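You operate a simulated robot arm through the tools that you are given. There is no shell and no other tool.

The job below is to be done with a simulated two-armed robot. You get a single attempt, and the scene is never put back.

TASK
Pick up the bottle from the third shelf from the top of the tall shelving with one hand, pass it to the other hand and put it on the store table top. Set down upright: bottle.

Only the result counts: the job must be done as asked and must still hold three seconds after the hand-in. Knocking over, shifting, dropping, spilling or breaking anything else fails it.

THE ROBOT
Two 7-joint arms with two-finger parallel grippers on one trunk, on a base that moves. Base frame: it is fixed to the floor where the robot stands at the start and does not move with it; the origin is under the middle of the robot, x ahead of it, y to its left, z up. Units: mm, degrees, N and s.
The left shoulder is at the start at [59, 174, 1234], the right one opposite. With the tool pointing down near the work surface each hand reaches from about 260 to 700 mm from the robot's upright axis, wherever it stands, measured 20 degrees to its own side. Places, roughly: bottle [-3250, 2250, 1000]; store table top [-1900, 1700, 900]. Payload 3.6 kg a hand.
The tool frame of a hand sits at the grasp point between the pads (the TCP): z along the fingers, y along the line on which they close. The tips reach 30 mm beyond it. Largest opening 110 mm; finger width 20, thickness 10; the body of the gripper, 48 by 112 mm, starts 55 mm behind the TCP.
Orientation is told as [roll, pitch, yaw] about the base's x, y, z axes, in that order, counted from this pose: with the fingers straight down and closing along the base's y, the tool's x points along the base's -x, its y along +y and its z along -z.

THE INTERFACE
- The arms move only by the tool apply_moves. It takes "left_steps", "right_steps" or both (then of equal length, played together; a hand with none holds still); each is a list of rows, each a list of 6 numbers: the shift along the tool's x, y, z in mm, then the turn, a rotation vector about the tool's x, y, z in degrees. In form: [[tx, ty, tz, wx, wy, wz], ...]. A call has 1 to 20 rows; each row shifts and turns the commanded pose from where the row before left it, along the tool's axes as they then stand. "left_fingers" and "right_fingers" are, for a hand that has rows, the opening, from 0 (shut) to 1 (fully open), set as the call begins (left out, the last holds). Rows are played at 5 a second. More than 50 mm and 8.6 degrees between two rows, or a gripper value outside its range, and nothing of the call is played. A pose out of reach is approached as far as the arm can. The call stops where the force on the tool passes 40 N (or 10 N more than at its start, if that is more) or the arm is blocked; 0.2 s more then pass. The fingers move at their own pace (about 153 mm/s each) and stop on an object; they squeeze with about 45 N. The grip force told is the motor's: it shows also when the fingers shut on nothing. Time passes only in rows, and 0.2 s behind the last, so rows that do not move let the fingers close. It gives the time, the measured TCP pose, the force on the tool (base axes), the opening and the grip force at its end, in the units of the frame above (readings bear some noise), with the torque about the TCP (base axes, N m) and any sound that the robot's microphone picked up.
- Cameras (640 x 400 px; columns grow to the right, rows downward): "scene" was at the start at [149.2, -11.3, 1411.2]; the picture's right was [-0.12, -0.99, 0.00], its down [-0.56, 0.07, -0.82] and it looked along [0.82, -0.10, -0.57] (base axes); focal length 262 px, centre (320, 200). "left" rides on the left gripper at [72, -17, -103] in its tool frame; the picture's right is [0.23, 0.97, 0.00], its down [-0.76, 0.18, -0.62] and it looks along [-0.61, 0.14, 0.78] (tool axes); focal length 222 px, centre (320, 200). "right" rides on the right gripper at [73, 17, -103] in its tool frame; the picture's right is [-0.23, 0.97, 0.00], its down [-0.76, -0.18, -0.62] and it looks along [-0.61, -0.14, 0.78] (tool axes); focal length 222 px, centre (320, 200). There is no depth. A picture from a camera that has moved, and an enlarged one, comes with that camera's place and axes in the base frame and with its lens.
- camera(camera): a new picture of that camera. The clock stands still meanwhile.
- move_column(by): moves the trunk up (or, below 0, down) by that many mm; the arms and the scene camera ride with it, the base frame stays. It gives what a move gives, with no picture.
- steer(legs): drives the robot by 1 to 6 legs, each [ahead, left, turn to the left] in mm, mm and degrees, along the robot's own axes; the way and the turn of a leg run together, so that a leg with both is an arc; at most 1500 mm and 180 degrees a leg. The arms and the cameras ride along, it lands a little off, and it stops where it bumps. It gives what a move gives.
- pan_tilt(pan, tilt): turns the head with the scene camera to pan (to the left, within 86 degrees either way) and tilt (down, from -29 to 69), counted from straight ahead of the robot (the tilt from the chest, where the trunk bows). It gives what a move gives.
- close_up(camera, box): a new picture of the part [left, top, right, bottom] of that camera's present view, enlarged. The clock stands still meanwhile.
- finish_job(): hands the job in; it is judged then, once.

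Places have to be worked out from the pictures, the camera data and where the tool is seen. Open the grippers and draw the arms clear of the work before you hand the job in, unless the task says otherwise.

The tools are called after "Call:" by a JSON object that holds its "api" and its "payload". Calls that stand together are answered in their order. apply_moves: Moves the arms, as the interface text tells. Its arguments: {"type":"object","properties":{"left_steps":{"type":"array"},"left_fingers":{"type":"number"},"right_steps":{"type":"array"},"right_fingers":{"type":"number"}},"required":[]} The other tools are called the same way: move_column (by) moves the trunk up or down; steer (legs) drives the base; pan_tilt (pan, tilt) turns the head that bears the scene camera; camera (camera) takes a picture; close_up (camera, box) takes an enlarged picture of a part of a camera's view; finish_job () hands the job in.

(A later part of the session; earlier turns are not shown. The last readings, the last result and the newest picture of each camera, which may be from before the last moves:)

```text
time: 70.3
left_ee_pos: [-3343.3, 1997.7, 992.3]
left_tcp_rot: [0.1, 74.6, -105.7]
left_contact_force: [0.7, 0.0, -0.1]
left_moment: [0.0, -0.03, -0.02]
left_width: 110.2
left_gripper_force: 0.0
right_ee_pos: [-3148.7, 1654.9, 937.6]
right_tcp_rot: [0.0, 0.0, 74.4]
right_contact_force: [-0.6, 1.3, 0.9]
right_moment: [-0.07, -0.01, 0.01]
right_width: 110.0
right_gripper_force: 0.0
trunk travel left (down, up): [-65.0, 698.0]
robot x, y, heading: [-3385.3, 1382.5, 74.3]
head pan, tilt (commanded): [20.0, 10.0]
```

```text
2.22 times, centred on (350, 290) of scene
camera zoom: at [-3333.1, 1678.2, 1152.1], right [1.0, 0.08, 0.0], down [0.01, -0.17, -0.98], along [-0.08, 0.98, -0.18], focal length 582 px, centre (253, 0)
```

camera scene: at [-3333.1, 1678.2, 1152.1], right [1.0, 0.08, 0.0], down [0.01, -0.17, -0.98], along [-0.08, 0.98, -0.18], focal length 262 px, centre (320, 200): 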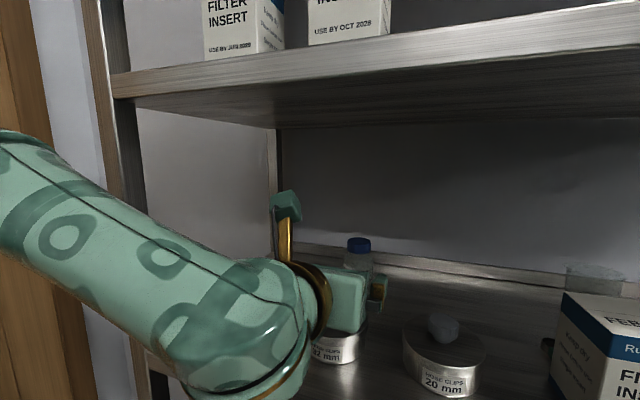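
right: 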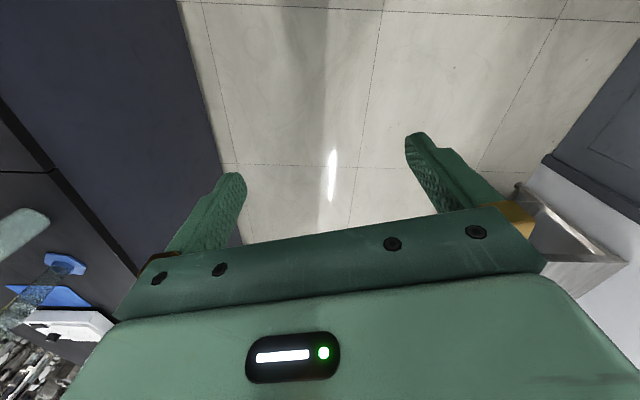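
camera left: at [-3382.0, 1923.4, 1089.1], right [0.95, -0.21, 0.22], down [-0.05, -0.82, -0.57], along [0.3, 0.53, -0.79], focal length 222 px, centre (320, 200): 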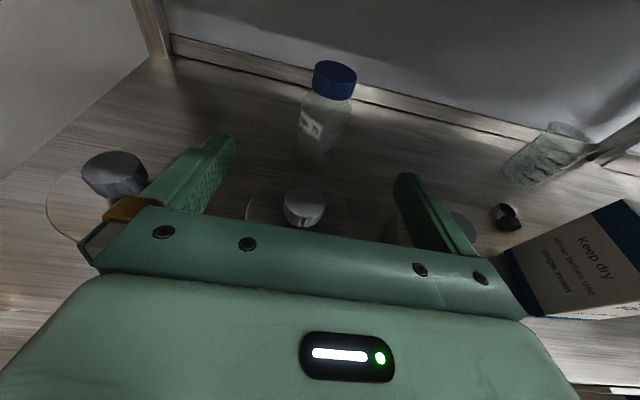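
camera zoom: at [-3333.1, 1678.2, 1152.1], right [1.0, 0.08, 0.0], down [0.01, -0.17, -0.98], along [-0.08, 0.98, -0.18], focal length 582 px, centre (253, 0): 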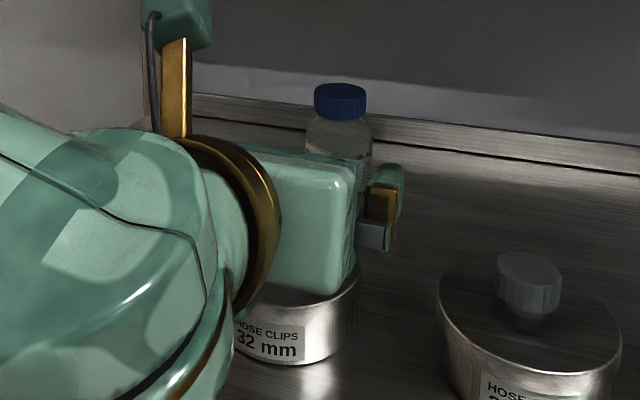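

Bottle axis ≈ (-3304, 2118), cap z ≈ 981–1000, shelf 886. The TCP is 126 mm short and 5 mm to the left, at the right height; I advance with the arm in small rows, fingers open.

Call:
{"api": "apply_moves", "payload": {"left_steps": [[6.4, 5, 23.1, 0, 0, 0], [6.4, 0, 23.1, 0, 0, 0], [6.4, 0, 23.1, 0, 0, 0], [5.3, 0, 19.3, 0, 0, 0]], "left_fingers": 1}}

Call:
{"api": "camera", "payload": {"camera": "left"}}

Call:
{"api": "camera", "payload": {"camera": "scene"}}

```text
time: 71.3
left_ee_pos: [-3313.4, 2083.9, 992.9]
left_tcp_rot: [0.0, 74.6, -105.6]
left_contact_force: [-0.7, 0.7, -0.7]
left_moment: [0.01, 0.0, 0.03]
left_width: 110.0
left_gripper_force: 0.1
right_ee_pos: [-3149.0, 1654.3, 937.4]
right_tcp_rot: [-0.1, 0.1, 74.5]
right_contact_force: [-0.3, -0.7, -0.7]
right_moment: [-0.04, 0.01, 0.03]
right_width: 110.0
right_gripper_force: 0.0
trunk travel left (down, up): [-65.0, 698.0]
robot x, y, heading: [-3382.0, 1385.2, 74.4]
head pan, tilt (commanded): [20.0, 10.0]
```

```text
taken
camera left: at [-3352.2, 2010.4, 1089.9], right [0.95, -0.2, 0.22], down [-0.05, -0.82, -0.57], along [0.3, 0.53, -0.79], focal length 222 px, centre (320, 200)
```

left: 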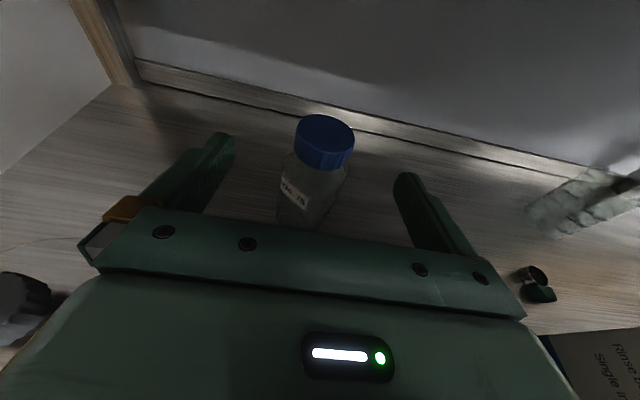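

```text
taken
camera scene: at [-3333.4, 1677.6, 1152.3], right [1.0, 0.08, 0.0], down [0.01, -0.17, -0.98], along [-0.08, 0.98, -0.17], focal length 262 px, centre (320, 200)
```

scene: 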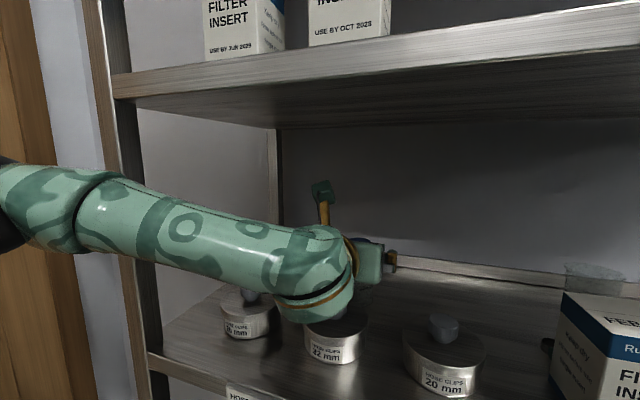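

No contact; the fingers straddle the line to the bottle. I enlarge the wrist view to measure the remaining distance to the cap and check the wrist's clearance over the tin.

Call:
{"api": "close_up", "payload": {"camera": "left", "box": [220, 90, 420, 250]}}

Call:
{"api": "close_up", "payload": {"camera": "scene", "box": [230, 200, 430, 370]}}

```text
2.50 times, centred on (320, 170) of left
camera zoom: at [-3352.2, 2010.4, 1089.9], right [0.95, -0.2, 0.22], down [-0.05, -0.82, -0.57], along [0.3, 0.53, -0.79], focal length 555 px, centre (320, 275)
```

zoom: 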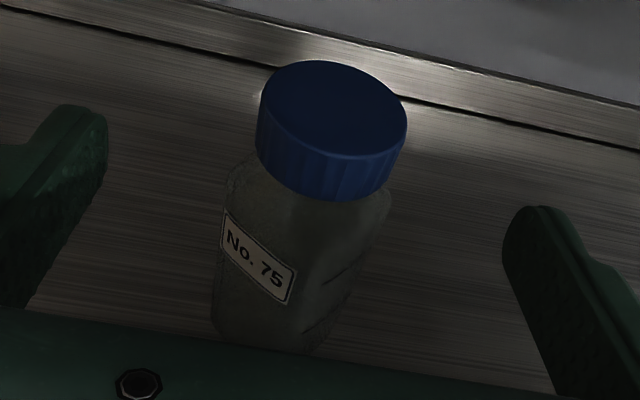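

```text
2.35 times, centred on (330, 285) of scene
camera zoom: at [-3333.4, 1677.6, 1152.3], right [1.0, 0.08, 0.0], down [0.01, -0.17, -0.98], along [-0.08, 0.98, -0.17], focal length 616 px, centre (296, 0)
```

zoom: 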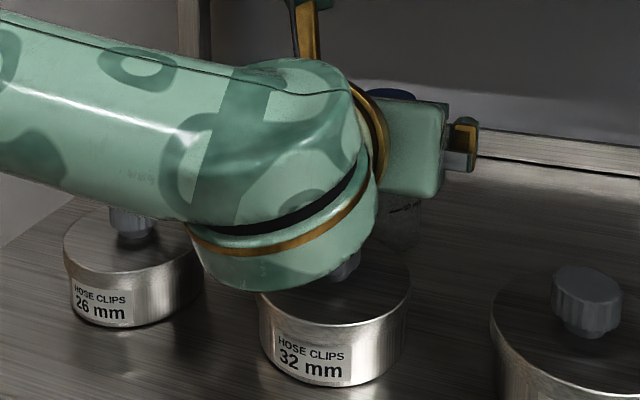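

The cap top is at about (-3304, 2122, 1000), so about 37 mm remain, nearly no side offset. I advance 36 mm and look again before closing.

Call:
{"api": "apply_moves", "payload": {"left_steps": [[4.3, 0, 17.6, 0, 0, 0], [4.3, -0.5, 17.6, 0, 0, 0]]}}

Call:
{"api": "camera", "payload": {"camera": "left"}}

Call:
{"api": "camera", "payload": {"camera": "scene"}}

```text
time: 71.9
left_ee_pos: [-3302.9, 2118.3, 992.0]
left_tcp_rot: [0.0, 74.7, -105.8]
left_contact_force: [0.3, 0.4, -0.4]
left_moment: [-0.04, -0.01, -0.01]
left_width: 110.1
left_gripper_force: 0.0
right_ee_pos: [-3148.6, 1655.1, 936.8]
right_tcp_rot: [0.0, 0.1, 74.4]
right_contact_force: [0.3, -0.7, 0.1]
right_moment: [-0.02, -0.02, 0.0]
right_width: 110.0
right_gripper_force: 0.1
trunk travel left (down, up): [-65.0, 698.0]
robot x, y, heading: [-3381.2, 1387.4, 74.4]
head pan, tilt (commanded): [20.0, 10.0]
```

```text
taken
camera left: at [-3342.7, 2045.0, 1088.2], right [0.95, -0.21, 0.22], down [-0.05, -0.82, -0.57], along [0.3, 0.53, -0.79], focal length 222 px, centre (320, 200)
```

left: 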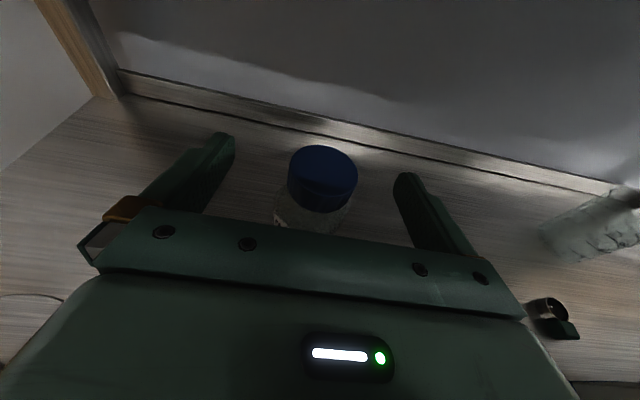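

```text
taken
camera scene: at [-3333.3, 1677.6, 1152.3], right [1.0, 0.08, 0.0], down [0.01, -0.17, -0.98], along [-0.08, 0.98, -0.17], focal length 262 px, centre (320, 200)
```

scene: 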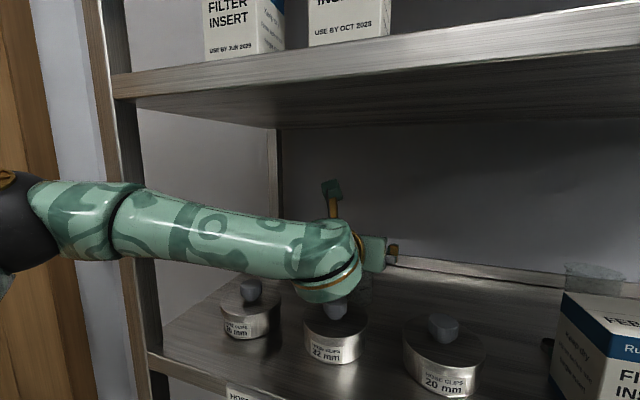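

The cap is between the finger tips. I check with an enlarged view how close the wrist is to the tin's knob and how the cap sits relative to the fingers.

Call:
{"api": "close_up", "payload": {"camera": "scene", "box": [270, 220, 420, 370]}}

Call:
{"api": "close_up", "payload": {"camera": "left", "box": [220, 110, 420, 250]}}

```text
2.67 times, centred on (345, 295) of scene
camera zoom: at [-3333.3, 1677.6, 1152.3], right [1.0, 0.08, 0.0], down [0.01, -0.17, -0.98], along [-0.08, 0.98, -0.17], focal length 698 px, centre (253, -53)
```

zoom: 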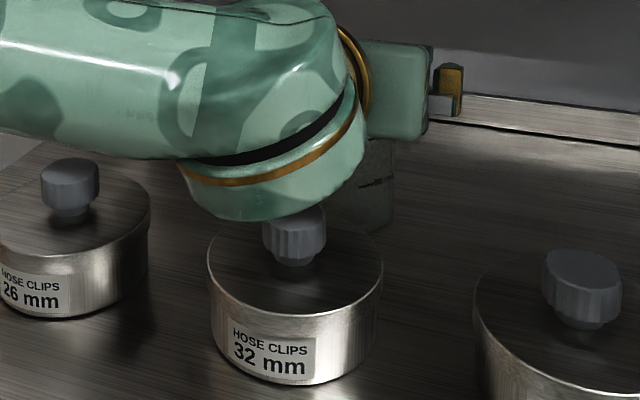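

```text
2.86 times, centred on (320, 180) of left
camera zoom: at [-3342.7, 2045.0, 1088.2], right [0.95, -0.21, 0.22], down [-0.05, -0.82, -0.57], along [0.3, 0.53, -0.79], focal length 635 px, centre (320, 257)
```

zoom: 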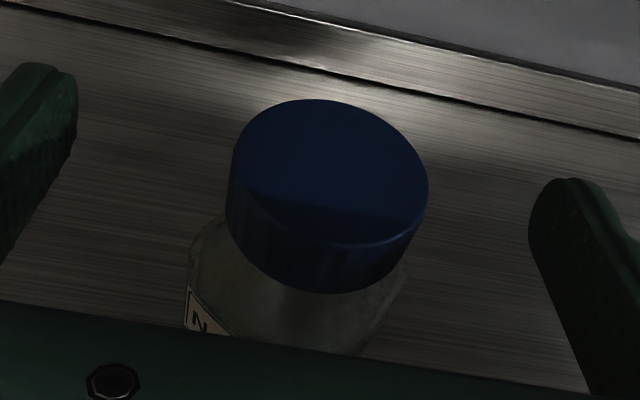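

The wrist clears the knob and the forces are nil. The cap is 2 mm left of and 6 mm ahead of the TCP; I shift by that little and close the left fingers on the cap.

Call:
{"api": "apply_moves", "payload": {"left_steps": [[0.8, -2, 2.9, 0, 0, 0], [0, 0, 0, 0, 0, 0]]}}

Call:
{"api": "apply_moves", "payload": {"left_steps": [[0, 0, 0, 0, 0, 0], [0, 0, 0, 0, 0, 0], [0, 0, 0, 0, 0, 0], [0, 0, 0, 0, 0, 0], [0, 0, 0, 0, 0, 0]], "left_fingers": 0}}

Call:
{"api": "close_up", "payload": {"camera": "left", "box": [220, 110, 420, 250]}}

```text
time: 72.5
left_ee_pos: [-3305.6, 2121.1, 992.0]
left_tcp_rot: [0.0, 74.8, -105.7]
left_contact_force: [0.1, 0.3, -0.7]
left_moment: [0.03, -0.01, 0.01]
left_width: 110.0
left_gripper_force: 0.0
right_ee_pos: [-3148.2, 1654.6, 937.7]
right_tcp_rot: [0.0, 0.2, 74.5]
right_contact_force: [-0.1, 0.7, 0.1]
right_moment: [-0.06, -0.01, -0.02]
right_width: 109.9
right_gripper_force: 0.1
trunk travel left (down, up): [-65.0, 698.0]
robot x, y, heading: [-3385.1, 1384.6, 74.3]
head pan, tilt (commanded): [20.0, 10.0]
```

```text
time: 73.7
left_ee_pos: [-3305.4, 2121.2, 991.9]
left_tcp_rot: [0.0, 74.8, -105.6]
left_contact_force: [0.7, 0.2, 0.1]
left_moment: [-0.02, -0.02, -0.01]
left_width: 39.1
left_gripper_force: 45.1
right_ee_pos: [-3148.4, 1654.7, 937.9]
right_tcp_rot: [0.0, 0.1, 74.5]
right_contact_force: [-0.3, 0.6, 0.5]
right_moment: [-0.02, -0.01, -0.02]
right_width: 109.9
right_gripper_force: 0.0
trunk travel left (down, up): [-65.0, 698.0]
robot x, y, heading: [-3385.4, 1384.9, 74.3]
head pan, tilt (commanded): [20.0, 10.0]
```

```text
2.86 times, centred on (320, 180) of left
camera zoom: at [-3344.0, 2047.9, 1088.7], right [0.95, -0.21, 0.22], down [-0.05, -0.82, -0.57], along [0.3, 0.53, -0.79], focal length 635 px, centre (320, 257)
```

zoom: 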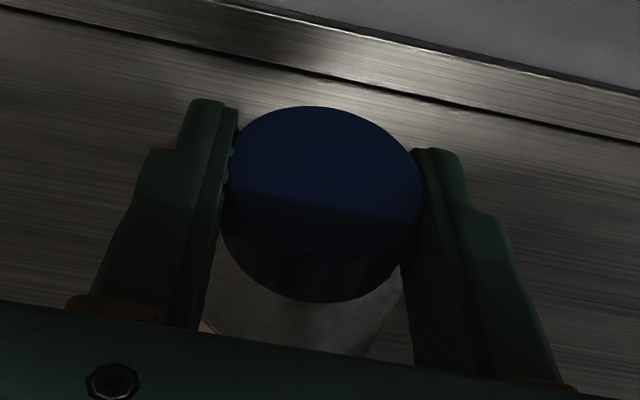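

The cap is gripped (39 mm, 45 N). I lift straight up 20 mm first and check the load.

Call:
{"api": "apply_moves", "payload": {"left_steps": [[9.65, 0, -2.63, 0, 0, 0], [9.65, 0, -2.63, 0, 0, 0]]}}

Call:
{"api": "camera", "payload": {"camera": "scene"}}

Call:
{"api": "camera", "payload": {"camera": "left"}}

```text
time: 74.3
left_ee_pos: [-3305.6, 2121.8, 1012.3]
left_tcp_rot: [-0.1, 74.5, -105.8]
left_contact_force: [0.1, 0.9, -0.8]
left_moment: [-0.04, -0.01, -0.01]
left_width: 39.1
left_gripper_force: 45.3
right_ee_pos: [-3147.8, 1654.0, 938.3]
right_tcp_rot: [0.0, 0.1, 74.5]
right_contact_force: [0.3, 0.2, 0.2]
right_moment: [-0.03, 0.01, 0.02]
right_width: 110.2
right_gripper_force: 0.0
trunk travel left (down, up): [-65.0, 698.0]
robot x, y, heading: [-3387.8, 1388.0, 74.5]
head pan, tilt (commanded): [20.0, 10.0]
```

```text
taken
camera scene: at [-3333.4, 1677.4, 1152.4], right [1.0, 0.08, 0.0], down [0.01, -0.17, -0.98], along [-0.08, 0.98, -0.17], focal length 262 px, centre (320, 200)
```

scene: 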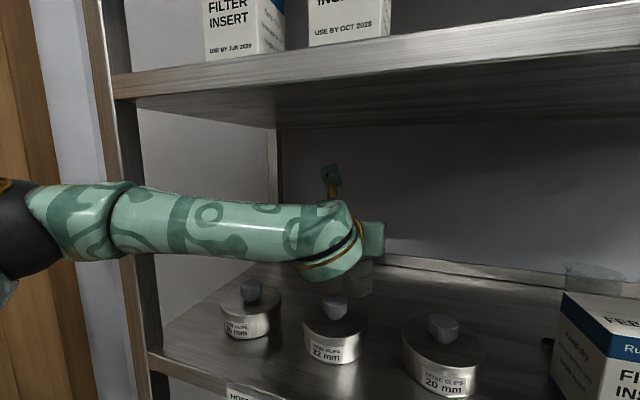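

```text
taken
camera left: at [-3343.9, 2048.5, 1108.8], right [0.95, -0.21, 0.22], down [-0.05, -0.82, -0.57], along [0.3, 0.53, -0.79], focal length 222 px, centre (320, 200)
```

left: 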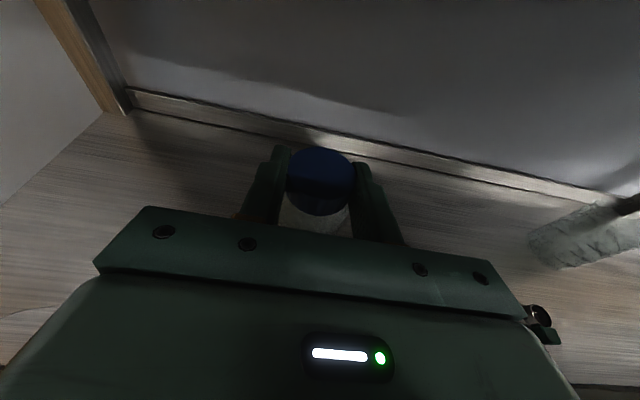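

The bottle rides up with the hand. I lift another 50 mm, then shift 45 mm to the right so that it passes beside the knob rather than only over it.

Call:
{"api": "apply_moves", "payload": {"left_steps": [[12.1, 0, -3.3, 0, 0, 0], [12.1, 0, -3.3, 0, 0, 0], [12.1, 0, -3.3, 0, 0, 0], [12.1, 0, -3.3, 0, 0, 0], [0, 15, 0, 0, 0, 0], [0, 15, 0, 0, 0, 0], [0, 15, 0, 0, 0, 0]]}}

Call:
{"api": "camera", "payload": {"camera": "scene"}}

Call:
{"api": "camera", "payload": {"camera": "left"}}

```text
time: 75.9
left_ee_pos: [-3262.5, 2110.5, 1062.2]
left_tcp_rot: [-0.1, 74.6, -105.8]
left_contact_force: [-0.3, -0.5, -0.4]
left_moment: [-0.01, 0.02, 0.01]
left_width: 39.4
left_gripper_force: 44.5
right_ee_pos: [-3147.3, 1654.3, 937.8]
right_tcp_rot: [0.0, 0.1, 74.6]
right_contact_force: [-0.4, -0.1, -0.4]
right_moment: [-0.01, -0.03, 0.0]
right_width: 110.2
right_gripper_force: 0.1
trunk travel left (down, up): [-65.0, 698.0]
robot x, y, heading: [-3378.1, 1382.3, 74.4]
head pan, tilt (commanded): [20.0, 10.0]
```

```text
taken
camera scene: at [-3333.1, 1677.4, 1152.4], right [1.0, 0.08, 0.0], down [0.01, -0.17, -0.98], along [-0.08, 0.98, -0.17], focal length 262 px, centre (320, 200)
```

scene: 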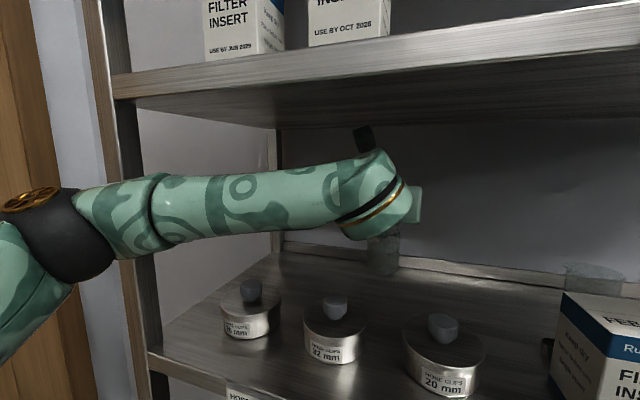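

```text
taken
camera left: at [-3301.0, 2036.6, 1158.8], right [0.95, -0.21, 0.22], down [-0.05, -0.82, -0.57], along [0.3, 0.53, -0.79], focal length 222 px, centre (320, 200)
```

left: 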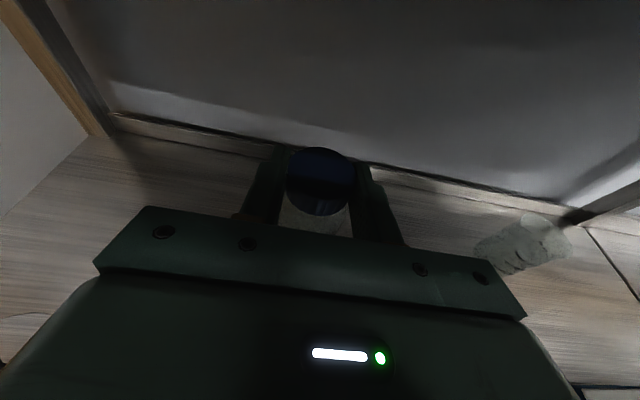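

The bottle is up (bottom ≈ 956) and beside the knob line. The camera housing top is only ~15–25 mm under the shelf above, so I shift 15 mm more to the right and lower 12 mm, passing between the knobs, then drive straight back.

Call:
{"api": "apply_moves", "payload": {"left_steps": [[0, 15, 0, 0, 0, 0], [-11.6, 0, 3.2, 0, 0, 0], [0, 0, 0, 0, 0, 0]]}}

Call:
{"api": "steer", "payload": {"legs": [[-120, 0, 0]]}}

Call:
{"api": "camera", "payload": {"camera": "scene"}}

```text
time: 76.7
left_ee_pos: [-3247.9, 2106.0, 1050.8]
left_tcp_rot: [0.0, 74.7, -105.6]
left_contact_force: [0.2, 0.3, -0.9]
left_moment: [-0.01, 0.0, 0.0]
left_width: 38.9
left_gripper_force: 45.1
right_ee_pos: [-3148.1, 1653.6, 937.9]
right_tcp_rot: [0.1, 0.1, 74.5]
right_contact_force: [0.1, -0.1, 0.2]
right_moment: [-0.03, -0.01, 0.01]
right_width: 110.0
right_gripper_force: 0.1
trunk travel left (down, up): [-65.0, 698.0]
robot x, y, heading: [-3383.7, 1383.7, 74.5]
head pan, tilt (commanded): [20.0, 10.0]
```

```text
time: 78.0
left_ee_pos: [-3280.8, 1989.0, 1051.2]
left_tcp_rot: [0.0, 74.7, -105.7]
left_contact_force: [0.0, -0.2, 0.3]
left_moment: [-0.03, -0.01, 0.01]
left_width: 39.3
left_gripper_force: 45.5
right_ee_pos: [-3180.2, 1538.6, 937.1]
right_tcp_rot: [0.0, -0.1, 74.4]
right_contact_force: [-0.1, -0.2, 0.5]
right_moment: [0.01, 0.0, 0.03]
right_width: 110.2
right_gripper_force: 0.0
trunk travel left (down, up): [-65.0, 698.0]
robot x, y, heading: [-3415.2, 1272.5, 74.5]
head pan, tilt (commanded): [20.0, 10.0]
```

```text
taken
camera scene: at [-3365.8, 1560.8, 1152.7], right [1.0, 0.08, 0.0], down [0.01, -0.17, -0.98], along [-0.08, 0.98, -0.17], focal length 262 px, centre (320, 200)
```

scene: 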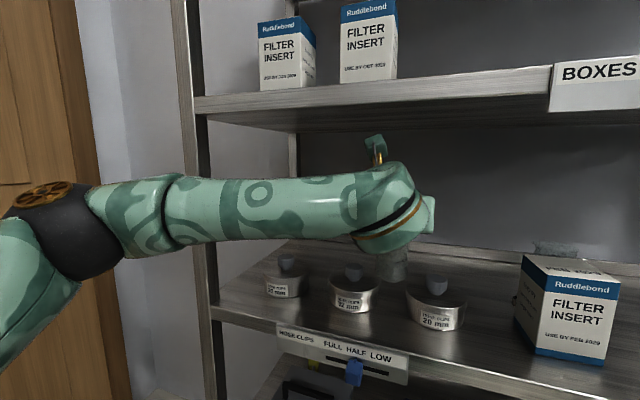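

All tins are untouched. I drive back another 420 mm to be clear of the shelving.

Call:
{"api": "steer", "payload": {"legs": [[-420, 0, 0]]}}

Call:
{"api": "pan_tilt", "payload": {"pan": 0, "tilt": 20}}

Call:
{"api": "camera", "payload": {"camera": "scene"}}

Call:
{"api": "camera", "payload": {"camera": "left"}}

```text
time: 80.5
left_ee_pos: [-3392.9, 1589.1, 1050.7]
left_tcp_rot: [0.1, 74.7, -105.6]
left_contact_force: [0.8, 0.6, -1.3]
left_moment: [0.0, 0.01, -0.02]
left_width: 39.0
left_gripper_force: 45.1
right_ee_pos: [-3292.5, 1136.4, 938.7]
right_tcp_rot: [-0.1, 0.1, 74.4]
right_contact_force: [-1.3, -0.1, -0.3]
right_moment: [0.05, 0.02, 0.01]
right_width: 110.0
right_gripper_force: 0.0
trunk travel left (down, up): [-65.0, 698.0]
robot x, y, heading: [-3528.0, 864.4, 74.4]
head pan, tilt (commanded): [20.0, 10.0]
```

```text
time: 81.3
left_ee_pos: [-3393.7, 1589.2, 1050.9]
left_tcp_rot: [0.0, 74.7, -105.6]
left_contact_force: [-0.9, -0.8, -1.6]
left_moment: [-0.04, 0.02, -0.01]
left_width: 39.1
left_gripper_force: 45.1
right_ee_pos: [-3292.0, 1136.6, 937.1]
right_tcp_rot: [0.0, 0.1, 74.5]
right_contact_force: [0.1, 1.1, 0.6]
right_moment: [0.0, 0.05, 0.04]
right_width: 109.8
right_gripper_force: 0.0
trunk travel left (down, up): [-65.0, 698.0]
robot x, y, heading: [-3524.5, 868.0, 74.6]
head pan, tilt (commanded): [0.0, 20.0]
```

```text
taken
camera scene: at [-3445.4, 1157.2, 1136.1], right [0.96, -0.27, 0.0], down [-0.09, -0.33, -0.94], along [0.25, 0.91, -0.34], focal length 262 px, centre (320, 200)
```

scene: 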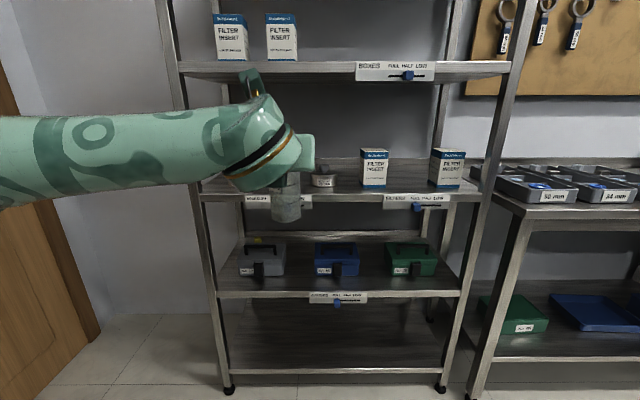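

```text
taken
camera left: at [-3431.2, 1515.5, 1147.4], right [0.95, -0.2, 0.22], down [-0.04, -0.82, -0.57], along [0.3, 0.53, -0.79], focal length 222 px, centre (320, 200)
```

left: 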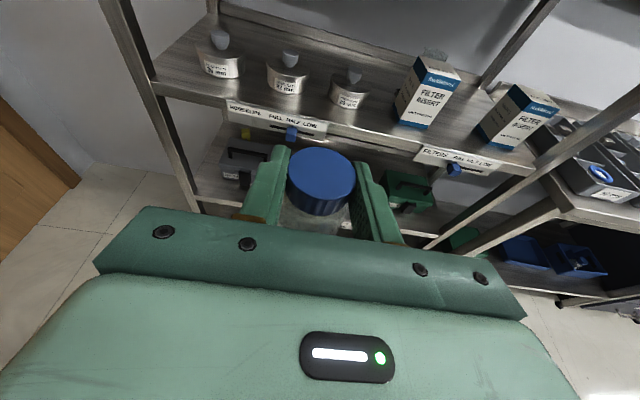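

The bottle hangs upright from the left hand, clear of everything. For the handover I draw the left hand back a bit and turn it 45° to the right about the vertical, keeping the bottle upright.

Call:
{"api": "apply_moves", "payload": {"left_steps": [[-5.8, 7.5, -21.2, -7.23, 0, 1.98], [-5.5, 10.3, -20.1, -7.23, 0, 1.98], [-5.1, 12.9, -18.6, -7.23, 0, 1.98], [-4.6, 15.3, -16.9, -7.23, 0, 1.98], [-4.0, 17.5, -14.8, -7.23, 0, 1.98], [-3.4, 19.3, -12.4, -7.23, 0, 1.98]]}}

Call:
{"api": "camera", "payload": {"camera": "scene"}}

```text
time: 82.8
left_ee_pos: [-3385.1, 1448.9, 1050.2]
left_tcp_rot: [0.0, 74.7, -150.7]
left_contact_force: [-0.1, 0.3, -0.8]
left_moment: [0.0, -0.01, 0.0]
left_width: 39.2
left_gripper_force: 44.9
right_ee_pos: [-3292.8, 1138.3, 937.7]
right_tcp_rot: [0.0, 0.1, 74.5]
right_contact_force: [-0.1, -0.2, 0.8]
right_moment: [0.0, 0.02, -0.01]
right_width: 110.1
right_gripper_force: 0.1
trunk travel left (down, up): [-65.0, 698.0]
robot x, y, heading: [-3528.5, 865.4, 74.5]
head pan, tilt (commanded): [0.0, 20.0]
```

```text
taken
camera scene: at [-3445.5, 1157.2, 1136.1], right [0.96, -0.27, 0.0], down [-0.09, -0.33, -0.94], along [0.25, 0.91, -0.34], focal length 262 px, centre (320, 200)
```

scene: 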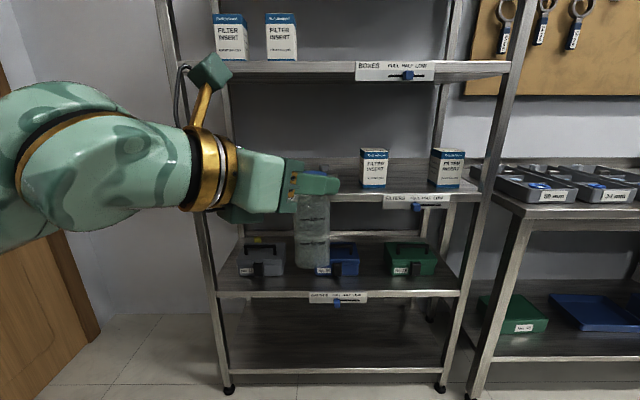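

The left arm manages this easily. I turn it another 37° so the two hands can face each other, and start turning the right wrist (yaw −90°) in place.

Call:
{"api": "apply_moves", "payload": {"left_steps": [[0, 0, 0, -7.23, 0, 1.98], [0, 0, 0, -7.23, 0, 1.98], [0, 0, 0, -7.23, 0, 1.98], [0, 0, 0, -7.23, 0, 1.98], [0, 0, 0, -7.23, 0, 1.98]]}}

Call:
{"api": "apply_moves", "payload": {"right_steps": [[0, 0, 0, 0, 0, 7.5], [0, 0, 0, 0, 0, 7.5], [0, 0, 0, 0, 0, 7.5], [0, 0, 0, 0, 0, 7.5], [0, 0, 0, 0, 0, 7.5], [0, 0, 0, 0, 0, 7.5], [0, 0, 0, 0, 0, 7.5], [0, 0, 0, 0, 0, 7.5], [0, 0, 0, 0, 0, 7.5], [0, 0, 0, 0, 0, 7.5], [0, 0, 0, 0, 0, 7.5], [0, 0, 0, 0, 0, 7.5]]}}

Call:
{"api": "camera", "payload": {"camera": "scene"}}

```text
time: 84.0
left_ee_pos: [-3385.1, 1448.3, 1050.1]
left_tcp_rot: [0.2, 74.7, 172.1]
left_contact_force: [-0.1, -0.6, -1.3]
left_moment: [-0.02, -0.01, 0.02]
left_width: 39.1
left_gripper_force: 45.1
right_ee_pos: [-3292.3, 1137.9, 937.8]
right_tcp_rot: [0.1, 0.1, 74.5]
right_contact_force: [0.7, 0.2, 0.8]
right_moment: [-0.02, -0.01, 0.0]
right_width: 110.1
right_gripper_force: 0.1
trunk travel left (down, up): [-65.0, 698.0]
robot x, y, heading: [-3526.2, 863.6, 74.5]
head pan, tilt (commanded): [0.0, 20.0]
```

```text
time: 86.5
left_ee_pos: [-3384.9, 1449.4, 1050.6]
left_tcp_rot: [0.0, 74.6, 172.0]
left_contact_force: [-1.1, -0.1, -0.1]
left_moment: [-0.01, 0.01, 0.01]
left_width: 39.2
left_gripper_force: 44.7
right_ee_pos: [-3292.7, 1137.5, 937.4]
right_tcp_rot: [-0.1, 0.0, -15.6]
right_contact_force: [0.3, -0.2, 0.6]
right_moment: [0.0, 0.0, 0.01]
right_width: 110.1
right_gripper_force: 0.0
trunk travel left (down, up): [-65.0, 698.0]
robot x, y, heading: [-3526.9, 866.7, 74.5]
head pan, tilt (commanded): [0.0, 20.0]
```

```text
taken
camera scene: at [-3445.4, 1157.2, 1136.1], right [0.96, -0.27, 0.0], down [-0.09, -0.33, -0.94], along [0.25, 0.91, -0.34], focal length 262 px, centre (320, 200)
```

scene: 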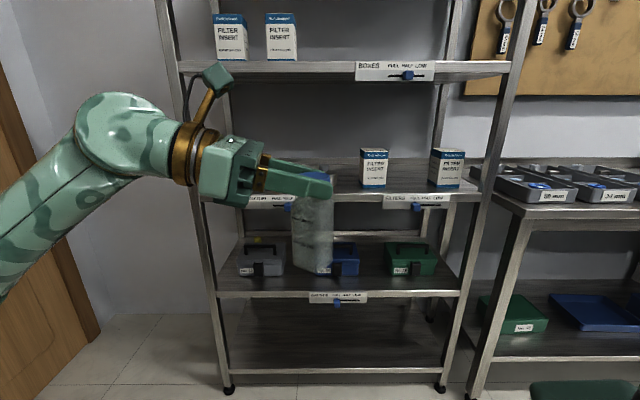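

The left hand now points to the robot's right, bottle at about 600 mm ahead, 18 mm left of centre, base ≈ z 944. I bring the right hand to a standoff at its right side, pitching its fingers to point left, 15° below level.

Call:
{"api": "apply_moves", "payload": {"right_steps": [[2, 28, -5, 0, 7.5, 0], [2.6, 28, -4.7, 0, 7.5, 0], [3.2, 28, -4.3, 0, 7.5, 0], [3.8, 28, -3.9, 0, 7.5, 0], [4.2, 28, -3.3, 0, 7.5, 0], [4.6, 28, -2.8, 0, 7.5, 0], [4.9, 28, -2.1, 0, 7.5, 0], [5.2, 28, -1.5, 0, 7.5, 0], [5.3, 28, -0.8, 0, 7.5, 0], [5.4, 28, -0.1, 0, 7.5, 0]]}}

Call:
{"api": "camera", "payload": {"camera": "scene"}}

Call:
{"api": "camera", "payload": {"camera": "right"}}

```text
time: 88.8
left_ee_pos: [-3384.5, 1450.5, 1049.9]
left_tcp_rot: [0.0, 74.6, 172.2]
left_contact_force: [-1.1, 0.0, -0.9]
left_moment: [0.01, 0.02, 0.01]
left_width: 38.9
left_gripper_force: 45.4
right_ee_pos: [-3236.3, 1412.7, 988.1]
right_tcp_rot: [-0.3, 75.3, -15.8]
right_contact_force: [0.4, 0.0, -0.8]
right_moment: [0.0, 0.03, 0.01]
right_width: 110.2
right_gripper_force: 0.0
trunk travel left (down, up): [-65.0, 698.0]
robot x, y, heading: [-3528.9, 866.5, 74.5]
head pan, tilt (commanded): [0.0, 20.0]
```

```text
taken
camera scene: at [-3445.2, 1157.7, 1135.9], right [0.96, -0.27, 0.0], down [-0.09, -0.33, -0.94], along [0.25, 0.91, -0.34], focal length 262 px, centre (320, 200)
```

scene: 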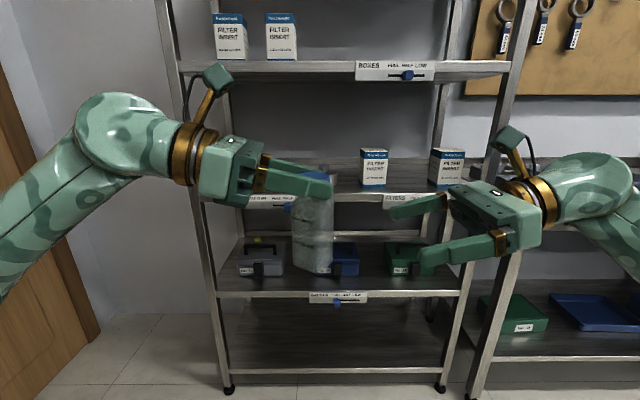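

```text
taken
camera right: at [-3154.0, 1406.5, 1084.5], right [0.32, 0.92, -0.22], down [0.72, -0.39, -0.58], along [-0.62, 0.02, -0.79], focal length 222 px, centre (320, 200)
```

right: 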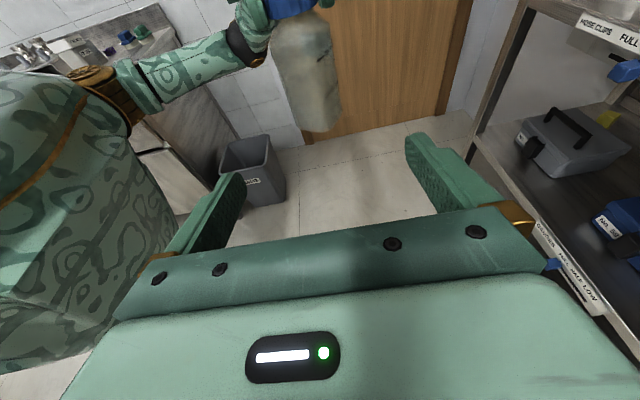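

Kinematics and both pictures agree: the bottle is 150 mm ahead of the right TCP and 4 mm toward the robot, base ≈ 944. I advance the right hand 100 mm and check.

Call:
{"api": "apply_moves", "payload": {"right_steps": [[6.35, -1, 24.2, 0, 0, 0], [6.35, -1, 24.2, 0, 0, 0], [6.35, -1, 24.2, 0, 0, 0], [6.35, -1, 24.2, 0, 0, 0]], "right_fingers": 1}}

Call:
{"api": "camera", "payload": {"camera": "right"}}

Call:
{"api": "close_up", "payload": {"camera": "scene", "box": [200, 130, 480, 305]}}

```text
time: 89.8
left_ee_pos: [-3385.0, 1450.3, 1050.1]
left_tcp_rot: [0.0, 74.7, 172.0]
left_contact_force: [-0.7, -0.1, -0.4]
left_moment: [-0.03, 0.02, 0.02]
left_width: 39.1
left_gripper_force: 45.1
right_ee_pos: [-3335.5, 1434.2, 986.7]
right_tcp_rot: [-0.3, 74.9, -15.8]
right_contact_force: [0.4, 0.3, -0.5]
right_moment: [0.02, -0.01, 0.03]
right_width: 110.0
right_gripper_force: 0.0
trunk travel left (down, up): [-65.0, 698.0]
robot x, y, heading: [-3527.4, 866.7, 74.4]
head pan, tilt (commanded): [0.0, 20.0]
```

```text
taken
camera right: at [-3252.6, 1428.7, 1084.1], right [0.32, 0.92, -0.22], down [0.72, -0.39, -0.57], along [-0.61, 0.02, -0.79], focal length 222 px, centre (320, 200)
```

right: 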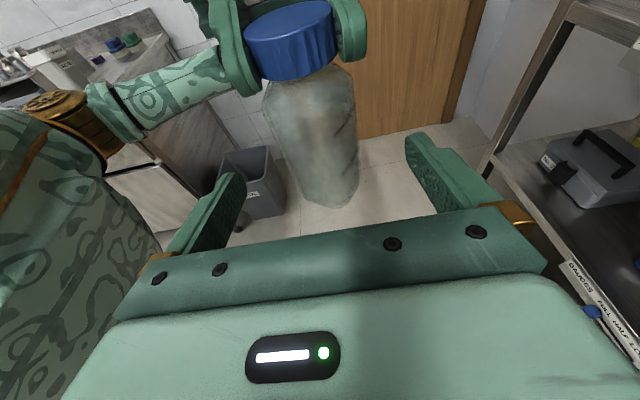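

```text
2.29 times, centred on (340, 218) of scene
camera zoom: at [-3445.5, 1157.4, 1136.1], right [0.96, -0.27, 0.0], down [-0.09, -0.33, -0.94], along [0.25, 0.91, -0.34], focal length 599 px, centre (274, 160)
```

zoom: 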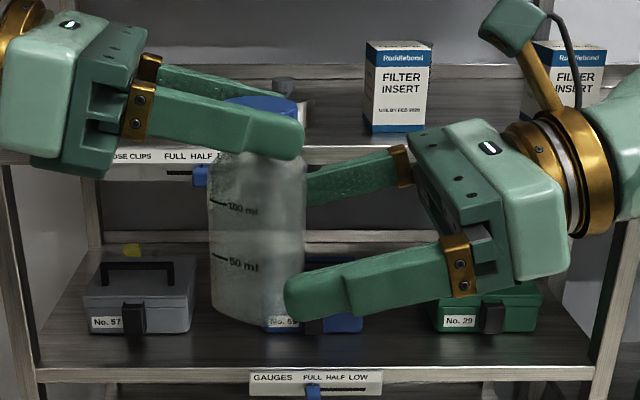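

The bottle is 48 mm ahead and within 2 mm of the right hand's centre line; the right fingers are below the left ones. I advance 45 mm and check once more before closing.

Call:
{"api": "apply_moves", "payload": {"right_steps": [[3.8, 0.5, 14.5, 0, 0, 0], [3.8, 0.5, 14.5, 0, 0, 0], [3.8, 0.5, 14.5, 0, 0, 0]]}}

Call:
{"api": "camera", "payload": {"camera": "right"}}

Call:
{"api": "close_up", "payload": {"camera": "scene", "box": [200, 130, 480, 305]}}

```text
time: 90.5
left_ee_pos: [-3385.3, 1450.3, 1051.1]
left_tcp_rot: [0.1, 74.8, 172.1]
left_contact_force: [0.0, 0.1, -1.3]
left_moment: [0.03, 0.03, 0.03]
left_width: 38.9
left_gripper_force: 44.7
right_ee_pos: [-3378.6, 1448.3, 985.5]
right_tcp_rot: [-0.5, 75.0, -16.0]
right_contact_force: [-0.3, 0.2, -0.1]
right_moment: [0.02, -0.02, 0.0]
right_width: 109.9
right_gripper_force: 0.0
trunk travel left (down, up): [-65.0, 698.0]
robot x, y, heading: [-3529.6, 865.7, 74.5]
head pan, tilt (commanded): [0.0, 20.0]
```

```text
taken
camera right: at [-3294.8, 1443.3, 1083.0], right [0.32, 0.92, -0.22], down [0.72, -0.39, -0.57], along [-0.61, 0.02, -0.79], focal length 222 px, centre (320, 200)
```

right: 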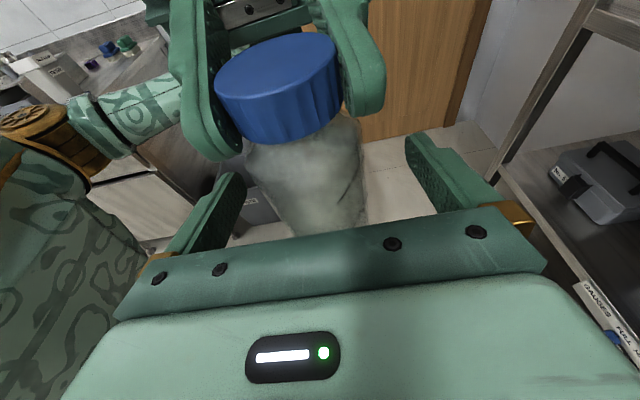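

```text
2.29 times, centred on (340, 218) of scene
camera zoom: at [-3445.5, 1157.4, 1136.0], right [0.96, -0.27, 0.0], down [-0.09, -0.33, -0.94], along [0.25, 0.91, -0.34], focal length 599 px, centre (274, 160)
```

zoom: 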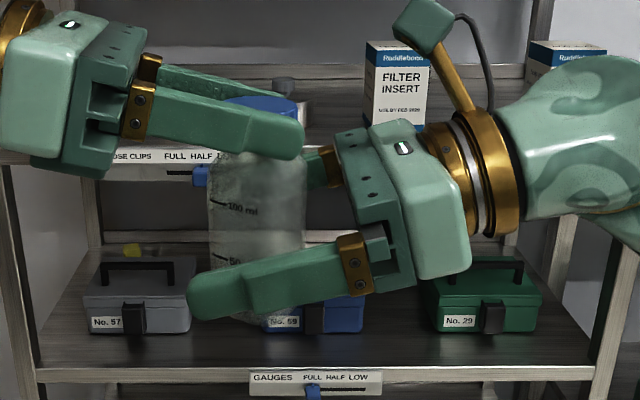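

The right fingers straddle the lower body. I shift 2 mm to centre and close the right fingers while the left holds still.

Call:
{"api": "apply_moves", "payload": {"right_steps": [[0, -2, 0, 0, 0, 0]]}}

Call:
{"api": "apply_moves", "payload": {"right_steps": [[0, 0, 0, 0, 0, 0], [0, 0, 0, 0, 0, 0], [0, 0, 0, 0, 0, 0], [0, 0, 0, 0, 0, 0], [0, 0, 0, 0, 0, 0]], "right_fingers": 0}}

Call:
{"api": "close_up", "payload": {"camera": "scene", "box": [200, 130, 480, 305]}}

```text
time: 91.0
left_ee_pos: [-3384.7, 1449.6, 1050.7]
left_tcp_rot: [0.0, 74.7, 172.0]
left_contact_force: [-0.6, -0.6, -0.2]
left_moment: [-0.01, 0.03, 0.01]
left_width: 39.0
left_gripper_force: 44.8
right_ee_pos: [-3377.8, 1445.9, 986.9]
right_tcp_rot: [-0.4, 75.1, -15.9]
right_contact_force: [0.4, -0.3, -0.2]
right_moment: [-0.01, 0.0, -0.02]
right_width: 110.0
right_gripper_force: 0.1
trunk travel left (down, up): [-65.0, 698.0]
robot x, y, heading: [-3527.8, 869.5, 74.5]
head pan, tilt (commanded): [0.0, 20.0]
```

```text
time: 92.2
left_ee_pos: [-3384.9, 1450.0, 1049.6]
left_tcp_rot: [0.2, 74.8, 171.8]
left_contact_force: [-2.7, -14.7, -0.6]
left_moment: [-0.2, 0.02, -0.09]
left_width: 39.0
left_gripper_force: 45.4
right_ee_pos: [-3376.1, 1447.6, 986.0]
right_tcp_rot: [-0.6, 75.1, -16.1]
right_contact_force: [2.9, 14.3, -0.4]
right_moment: [-0.78, 0.14, 0.02]
right_width: 51.5
right_gripper_force: 45.5
trunk travel left (down, up): [-65.0, 698.0]
robot x, y, heading: [-3525.9, 868.7, 74.8]
head pan, tilt (commanded): [0.0, 20.0]
```

```text
2.29 times, centred on (340, 218) of scene
camera zoom: at [-3445.4, 1157.3, 1136.1], right [0.96, -0.27, 0.0], down [-0.09, -0.33, -0.94], along [0.25, 0.91, -0.34], focal length 599 px, centre (274, 160)
```

zoom: 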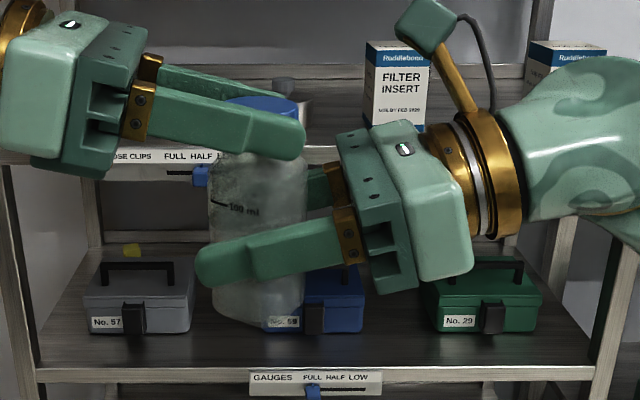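

The right hand holds the body (51.5 mm, 45 N) with about 14 N of sideways strain between hands. I relieve it by shifting the right hand 2 mm along its y before releasing with the left.

Call:
{"api": "apply_moves", "payload": {"right_steps": [[0, 2.2, 0, 0, 0, 0], [0, 0, 0, 0, 0, 0]]}}

```text
time: 92.8
left_ee_pos: [-3384.9, 1450.3, 1050.6]
left_tcp_rot: [-0.1, 74.6, 172.0]
left_contact_force: [2.2, -7.0, -0.5]
left_moment: [-0.06, -0.02, 0.04]
left_width: 38.9
left_gripper_force: 45.1
right_ee_pos: [-3378.2, 1448.7, 985.7]
right_tcp_rot: [-0.4, 75.0, -15.8]
right_contact_force: [-1.6, 7.3, -0.5]
right_moment: [-0.39, -0.1, -0.13]
right_width: 51.8
right_gripper_force: 45.2
trunk travel left (down, up): [-65.0, 698.0]
robot x, y, heading: [-3525.1, 866.8, 74.5]
head pan, tilt (commanded): [0.0, 20.0]
```

The strain halves; another 2 mm should null it.

Call:
{"api": "apply_moves", "payload": {"right_steps": [[0, 1.8, 0, 0, 0, 0], [0, 0, 0, 0, 0, 0]]}}

```text
time: 93.3
left_ee_pos: [-3384.3, 1450.7, 1049.8]
left_tcp_rot: [-0.3, 74.6, 171.9]
left_contact_force: [5.8, 7.9, 2.1]
left_moment: [0.23, -0.16, 0.27]
left_width: 39.0
left_gripper_force: 44.5
right_ee_pos: [-3377.7, 1448.8, 986.9]
right_tcp_rot: [-0.3, 75.1, -15.6]
right_contact_force: [-6.3, -7.3, -1.4]
right_moment: [0.24, -0.29, -0.19]
right_width: 51.5
right_gripper_force: 44.4
trunk travel left (down, up): [-65.0, 698.0]
robot x, y, heading: [-3527.0, 868.1, 74.5]
head pan, tilt (commanded): [0.0, 20.0]
```

The strain changed sign, so I go back 0.9 mm, and then open the left fingers while the right holds.

Call:
{"api": "apply_moves", "payload": {"right_steps": [[0, -0.9, 0, 0, 0, 0], [0, 0, 0, 0, 0, 0]]}}

Call:
{"api": "apply_moves", "payload": {"left_steps": [[0, 0, 0, 0, 0, 0], [0, 0, 0, 0, 0, 0], [0, 0, 0, 0, 0, 0]], "left_fingers": 0.9}}

Call:
{"api": "close_up", "payload": {"camera": "scene", "box": [200, 130, 480, 305]}}

Call:
{"api": "camera", "payload": {"camera": "right"}}

```text
time: 94.0
left_ee_pos: [-3384.0, 1450.0, 1051.1]
left_tcp_rot: [-0.1, 74.7, 171.9]
left_contact_force: [7.4, 10.3, 1.2]
left_moment: [0.22, -0.2, 0.34]
left_width: 39.1
left_gripper_force: 44.9
right_ee_pos: [-3377.7, 1449.6, 986.4]
right_tcp_rot: [-0.3, 75.1, -15.8]
right_contact_force: [-7.2, -11.5, -1.4]
right_moment: [0.49, -0.26, -0.23]
right_width: 51.6
right_gripper_force: 45.3
trunk travel left (down, up): [-65.0, 698.0]
robot x, y, heading: [-3526.4, 871.5, 74.5]
head pan, tilt (commanded): [0.0, 20.0]
```

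```text
time: 94.8
left_ee_pos: [-3384.9, 1449.4, 1050.6]
left_tcp_rot: [0.1, 74.7, 172.0]
left_contact_force: [0.1, 0.8, -0.4]
left_moment: [0.01, -0.05, 0.01]
left_width: 99.1
left_gripper_force: 0.0
right_ee_pos: [-3376.8, 1451.5, 986.5]
right_tcp_rot: [-0.4, 75.1, -16.0]
right_contact_force: [0.8, 0.1, 0.4]
right_moment: [0.0, 0.03, -0.04]
right_width: 51.5
right_gripper_force: 44.8
trunk travel left (down, up): [-65.0, 698.0]
robot x, y, heading: [-3528.1, 866.6, 74.5]
head pan, tilt (commanded): [0.0, 20.0]
```

```text
2.29 times, centred on (340, 218) of scene
camera zoom: at [-3445.4, 1157.3, 1136.1], right [0.96, -0.27, 0.0], down [-0.09, -0.33, -0.94], along [0.25, 0.91, -0.34], focal length 599 px, centre (274, 160)
```

zoom: 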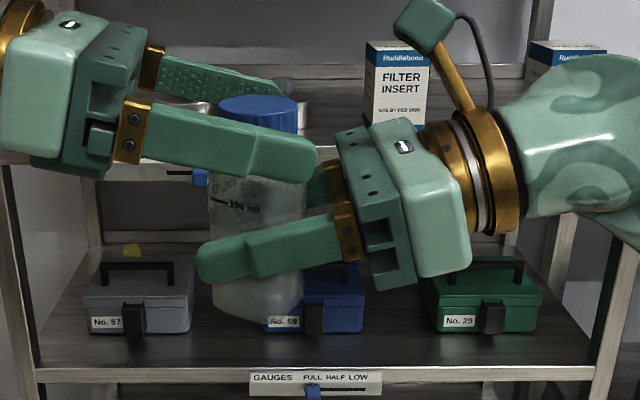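

```text
taken
camera right: at [-3293.9, 1444.4, 1083.4], right [0.32, 0.92, -0.22], down [0.72, -0.39, -0.57], along [-0.61, 0.02, -0.79], focal length 222 px, centre (320, 200)
```

right: 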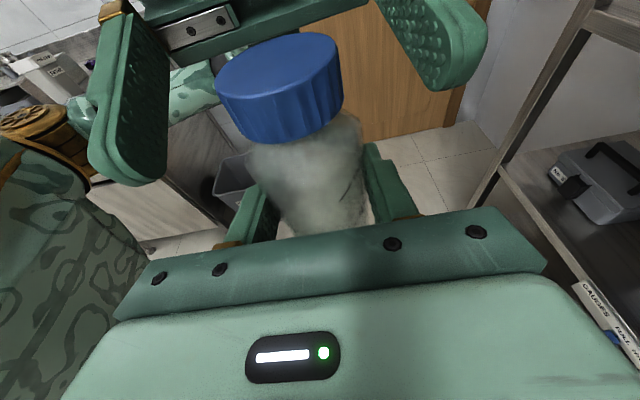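

The right hand holds the bottle alone. I withdraw the left hand along its own axis.

Call:
{"api": "apply_moves", "payload": {"left_steps": [[0, 0, -20, 0, 0, 0], [0, 0, -25, 0, 0, 0], [0, 0, -25, 0, 0, 0], [0, 0, -30, 0, 0, 0], [0, 0, -30, 0, 0, 0]]}}

Call:
{"api": "camera", "payload": {"camera": "scene"}}

```text
time: 96.0
left_ee_pos: [-3509.3, 1468.5, 1085.2]
left_tcp_rot: [-0.2, 74.7, 171.7]
left_contact_force: [-0.1, 0.1, -1.1]
left_moment: [0.0, -0.02, 0.0]
left_width: 98.8
left_gripper_force: 0.0
right_ee_pos: [-3377.2, 1449.5, 987.1]
right_tcp_rot: [-0.2, 75.0, -15.8]
right_contact_force: [0.9, -0.4, 0.2]
right_moment: [-0.01, 0.01, 0.01]
right_width: 51.4
right_gripper_force: 45.3
trunk travel left (down, up): [-65.0, 698.0]
robot x, y, heading: [-3525.1, 871.0, 74.8]
head pan, tilt (commanded): [0.0, 20.0]
```

```text
taken
camera scene: at [-3445.7, 1157.2, 1136.1], right [0.96, -0.27, 0.0], down [-0.09, -0.33, -0.94], along [0.25, 0.91, -0.34], focal length 262 px, centre (320, 200)
```

scene: 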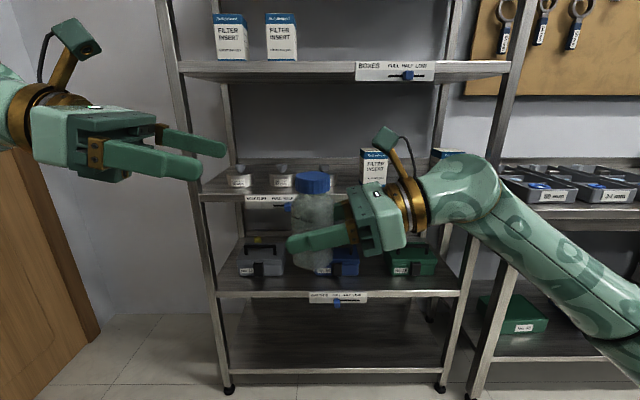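

The bottle is firmly in the right hand, upright. I fold the left hand: fingers down and back toward the body.

Call:
{"api": "apply_moves", "payload": {"left_steps": [[0, 20, 0, 0, -7.5, 0], [0, 20, 0, 0, -7.5, 0], [0, 20, 0, 0, -7.5, 0], [0, 20, 0, 0, -7.5, 0], [0, 20, 0, 0, -7.5, 0], [0, 20, 0, 0, -7.5, 0], [0, 20, 0, 0, -7.5, 0], [0, 20, 0, 0, -7.5, 0], [0, 20, 0, 0, -7.5, 0], [0, 20, 0, 0, -7.5, 0]]}}

Call:
{"api": "pan_tilt", "payload": {"pan": -60, "tilt": 20}}

Call:
{"api": "camera", "payload": {"camera": "scene"}}

```text
time: 98.2
left_ee_pos: [-3537.2, 1270.5, 1083.7]
left_tcp_rot: [0.0, -0.3, 171.9]
left_contact_force: [-0.2, 0.3, 0.7]
left_moment: [0.0, 0.0, 0.01]
left_width: 99.1
left_gripper_force: 0.0
right_ee_pos: [-3377.0, 1449.4, 986.7]
right_tcp_rot: [-0.2, 75.0, -15.7]
right_contact_force: [0.4, 0.6, -1.0]
right_moment: [-0.02, 0.0, -0.05]
right_width: 51.4
right_gripper_force: 45.3
trunk travel left (down, up): [-65.0, 698.0]
robot x, y, heading: [-3527.9, 865.8, 74.5]
head pan, tilt (commanded): [0.0, 20.0]
```

```text
time: 99.5
left_ee_pos: [-3537.9, 1269.4, 1084.8]
left_tcp_rot: [0.0, -0.4, 172.0]
left_contact_force: [-0.5, 0.4, 0.2]
left_moment: [0.0, 0.0, 0.02]
left_width: 98.8
left_gripper_force: 0.1
right_ee_pos: [-3377.2, 1448.7, 986.6]
right_tcp_rot: [-0.4, 75.0, -15.8]
right_contact_force: [0.7, 0.3, -0.6]
right_moment: [0.01, -0.01, -0.01]
right_width: 51.1
right_gripper_force: 44.3
trunk travel left (down, up): [-65.0, 698.0]
robot x, y, heading: [-3526.8, 871.6, 74.3]
head pan, tilt (commanded): [-60.0, 20.0]
```

```text
taken
camera scene: at [-3380.1, 1090.9, 1136.1], right [0.25, -0.97, 0.0], down [-0.33, -0.09, -0.94], along [0.91, 0.24, -0.34], focal length 262 px, centre (320, 200)
```

scene: 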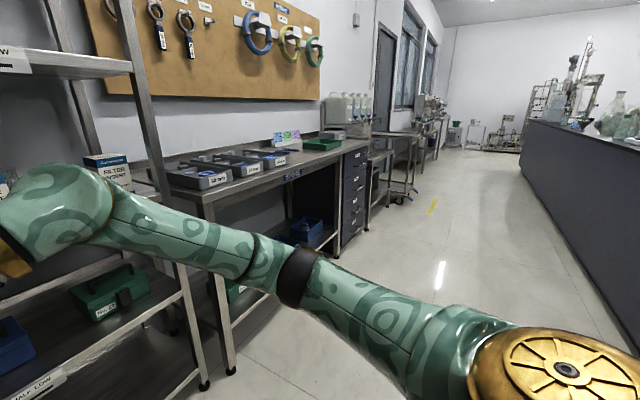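

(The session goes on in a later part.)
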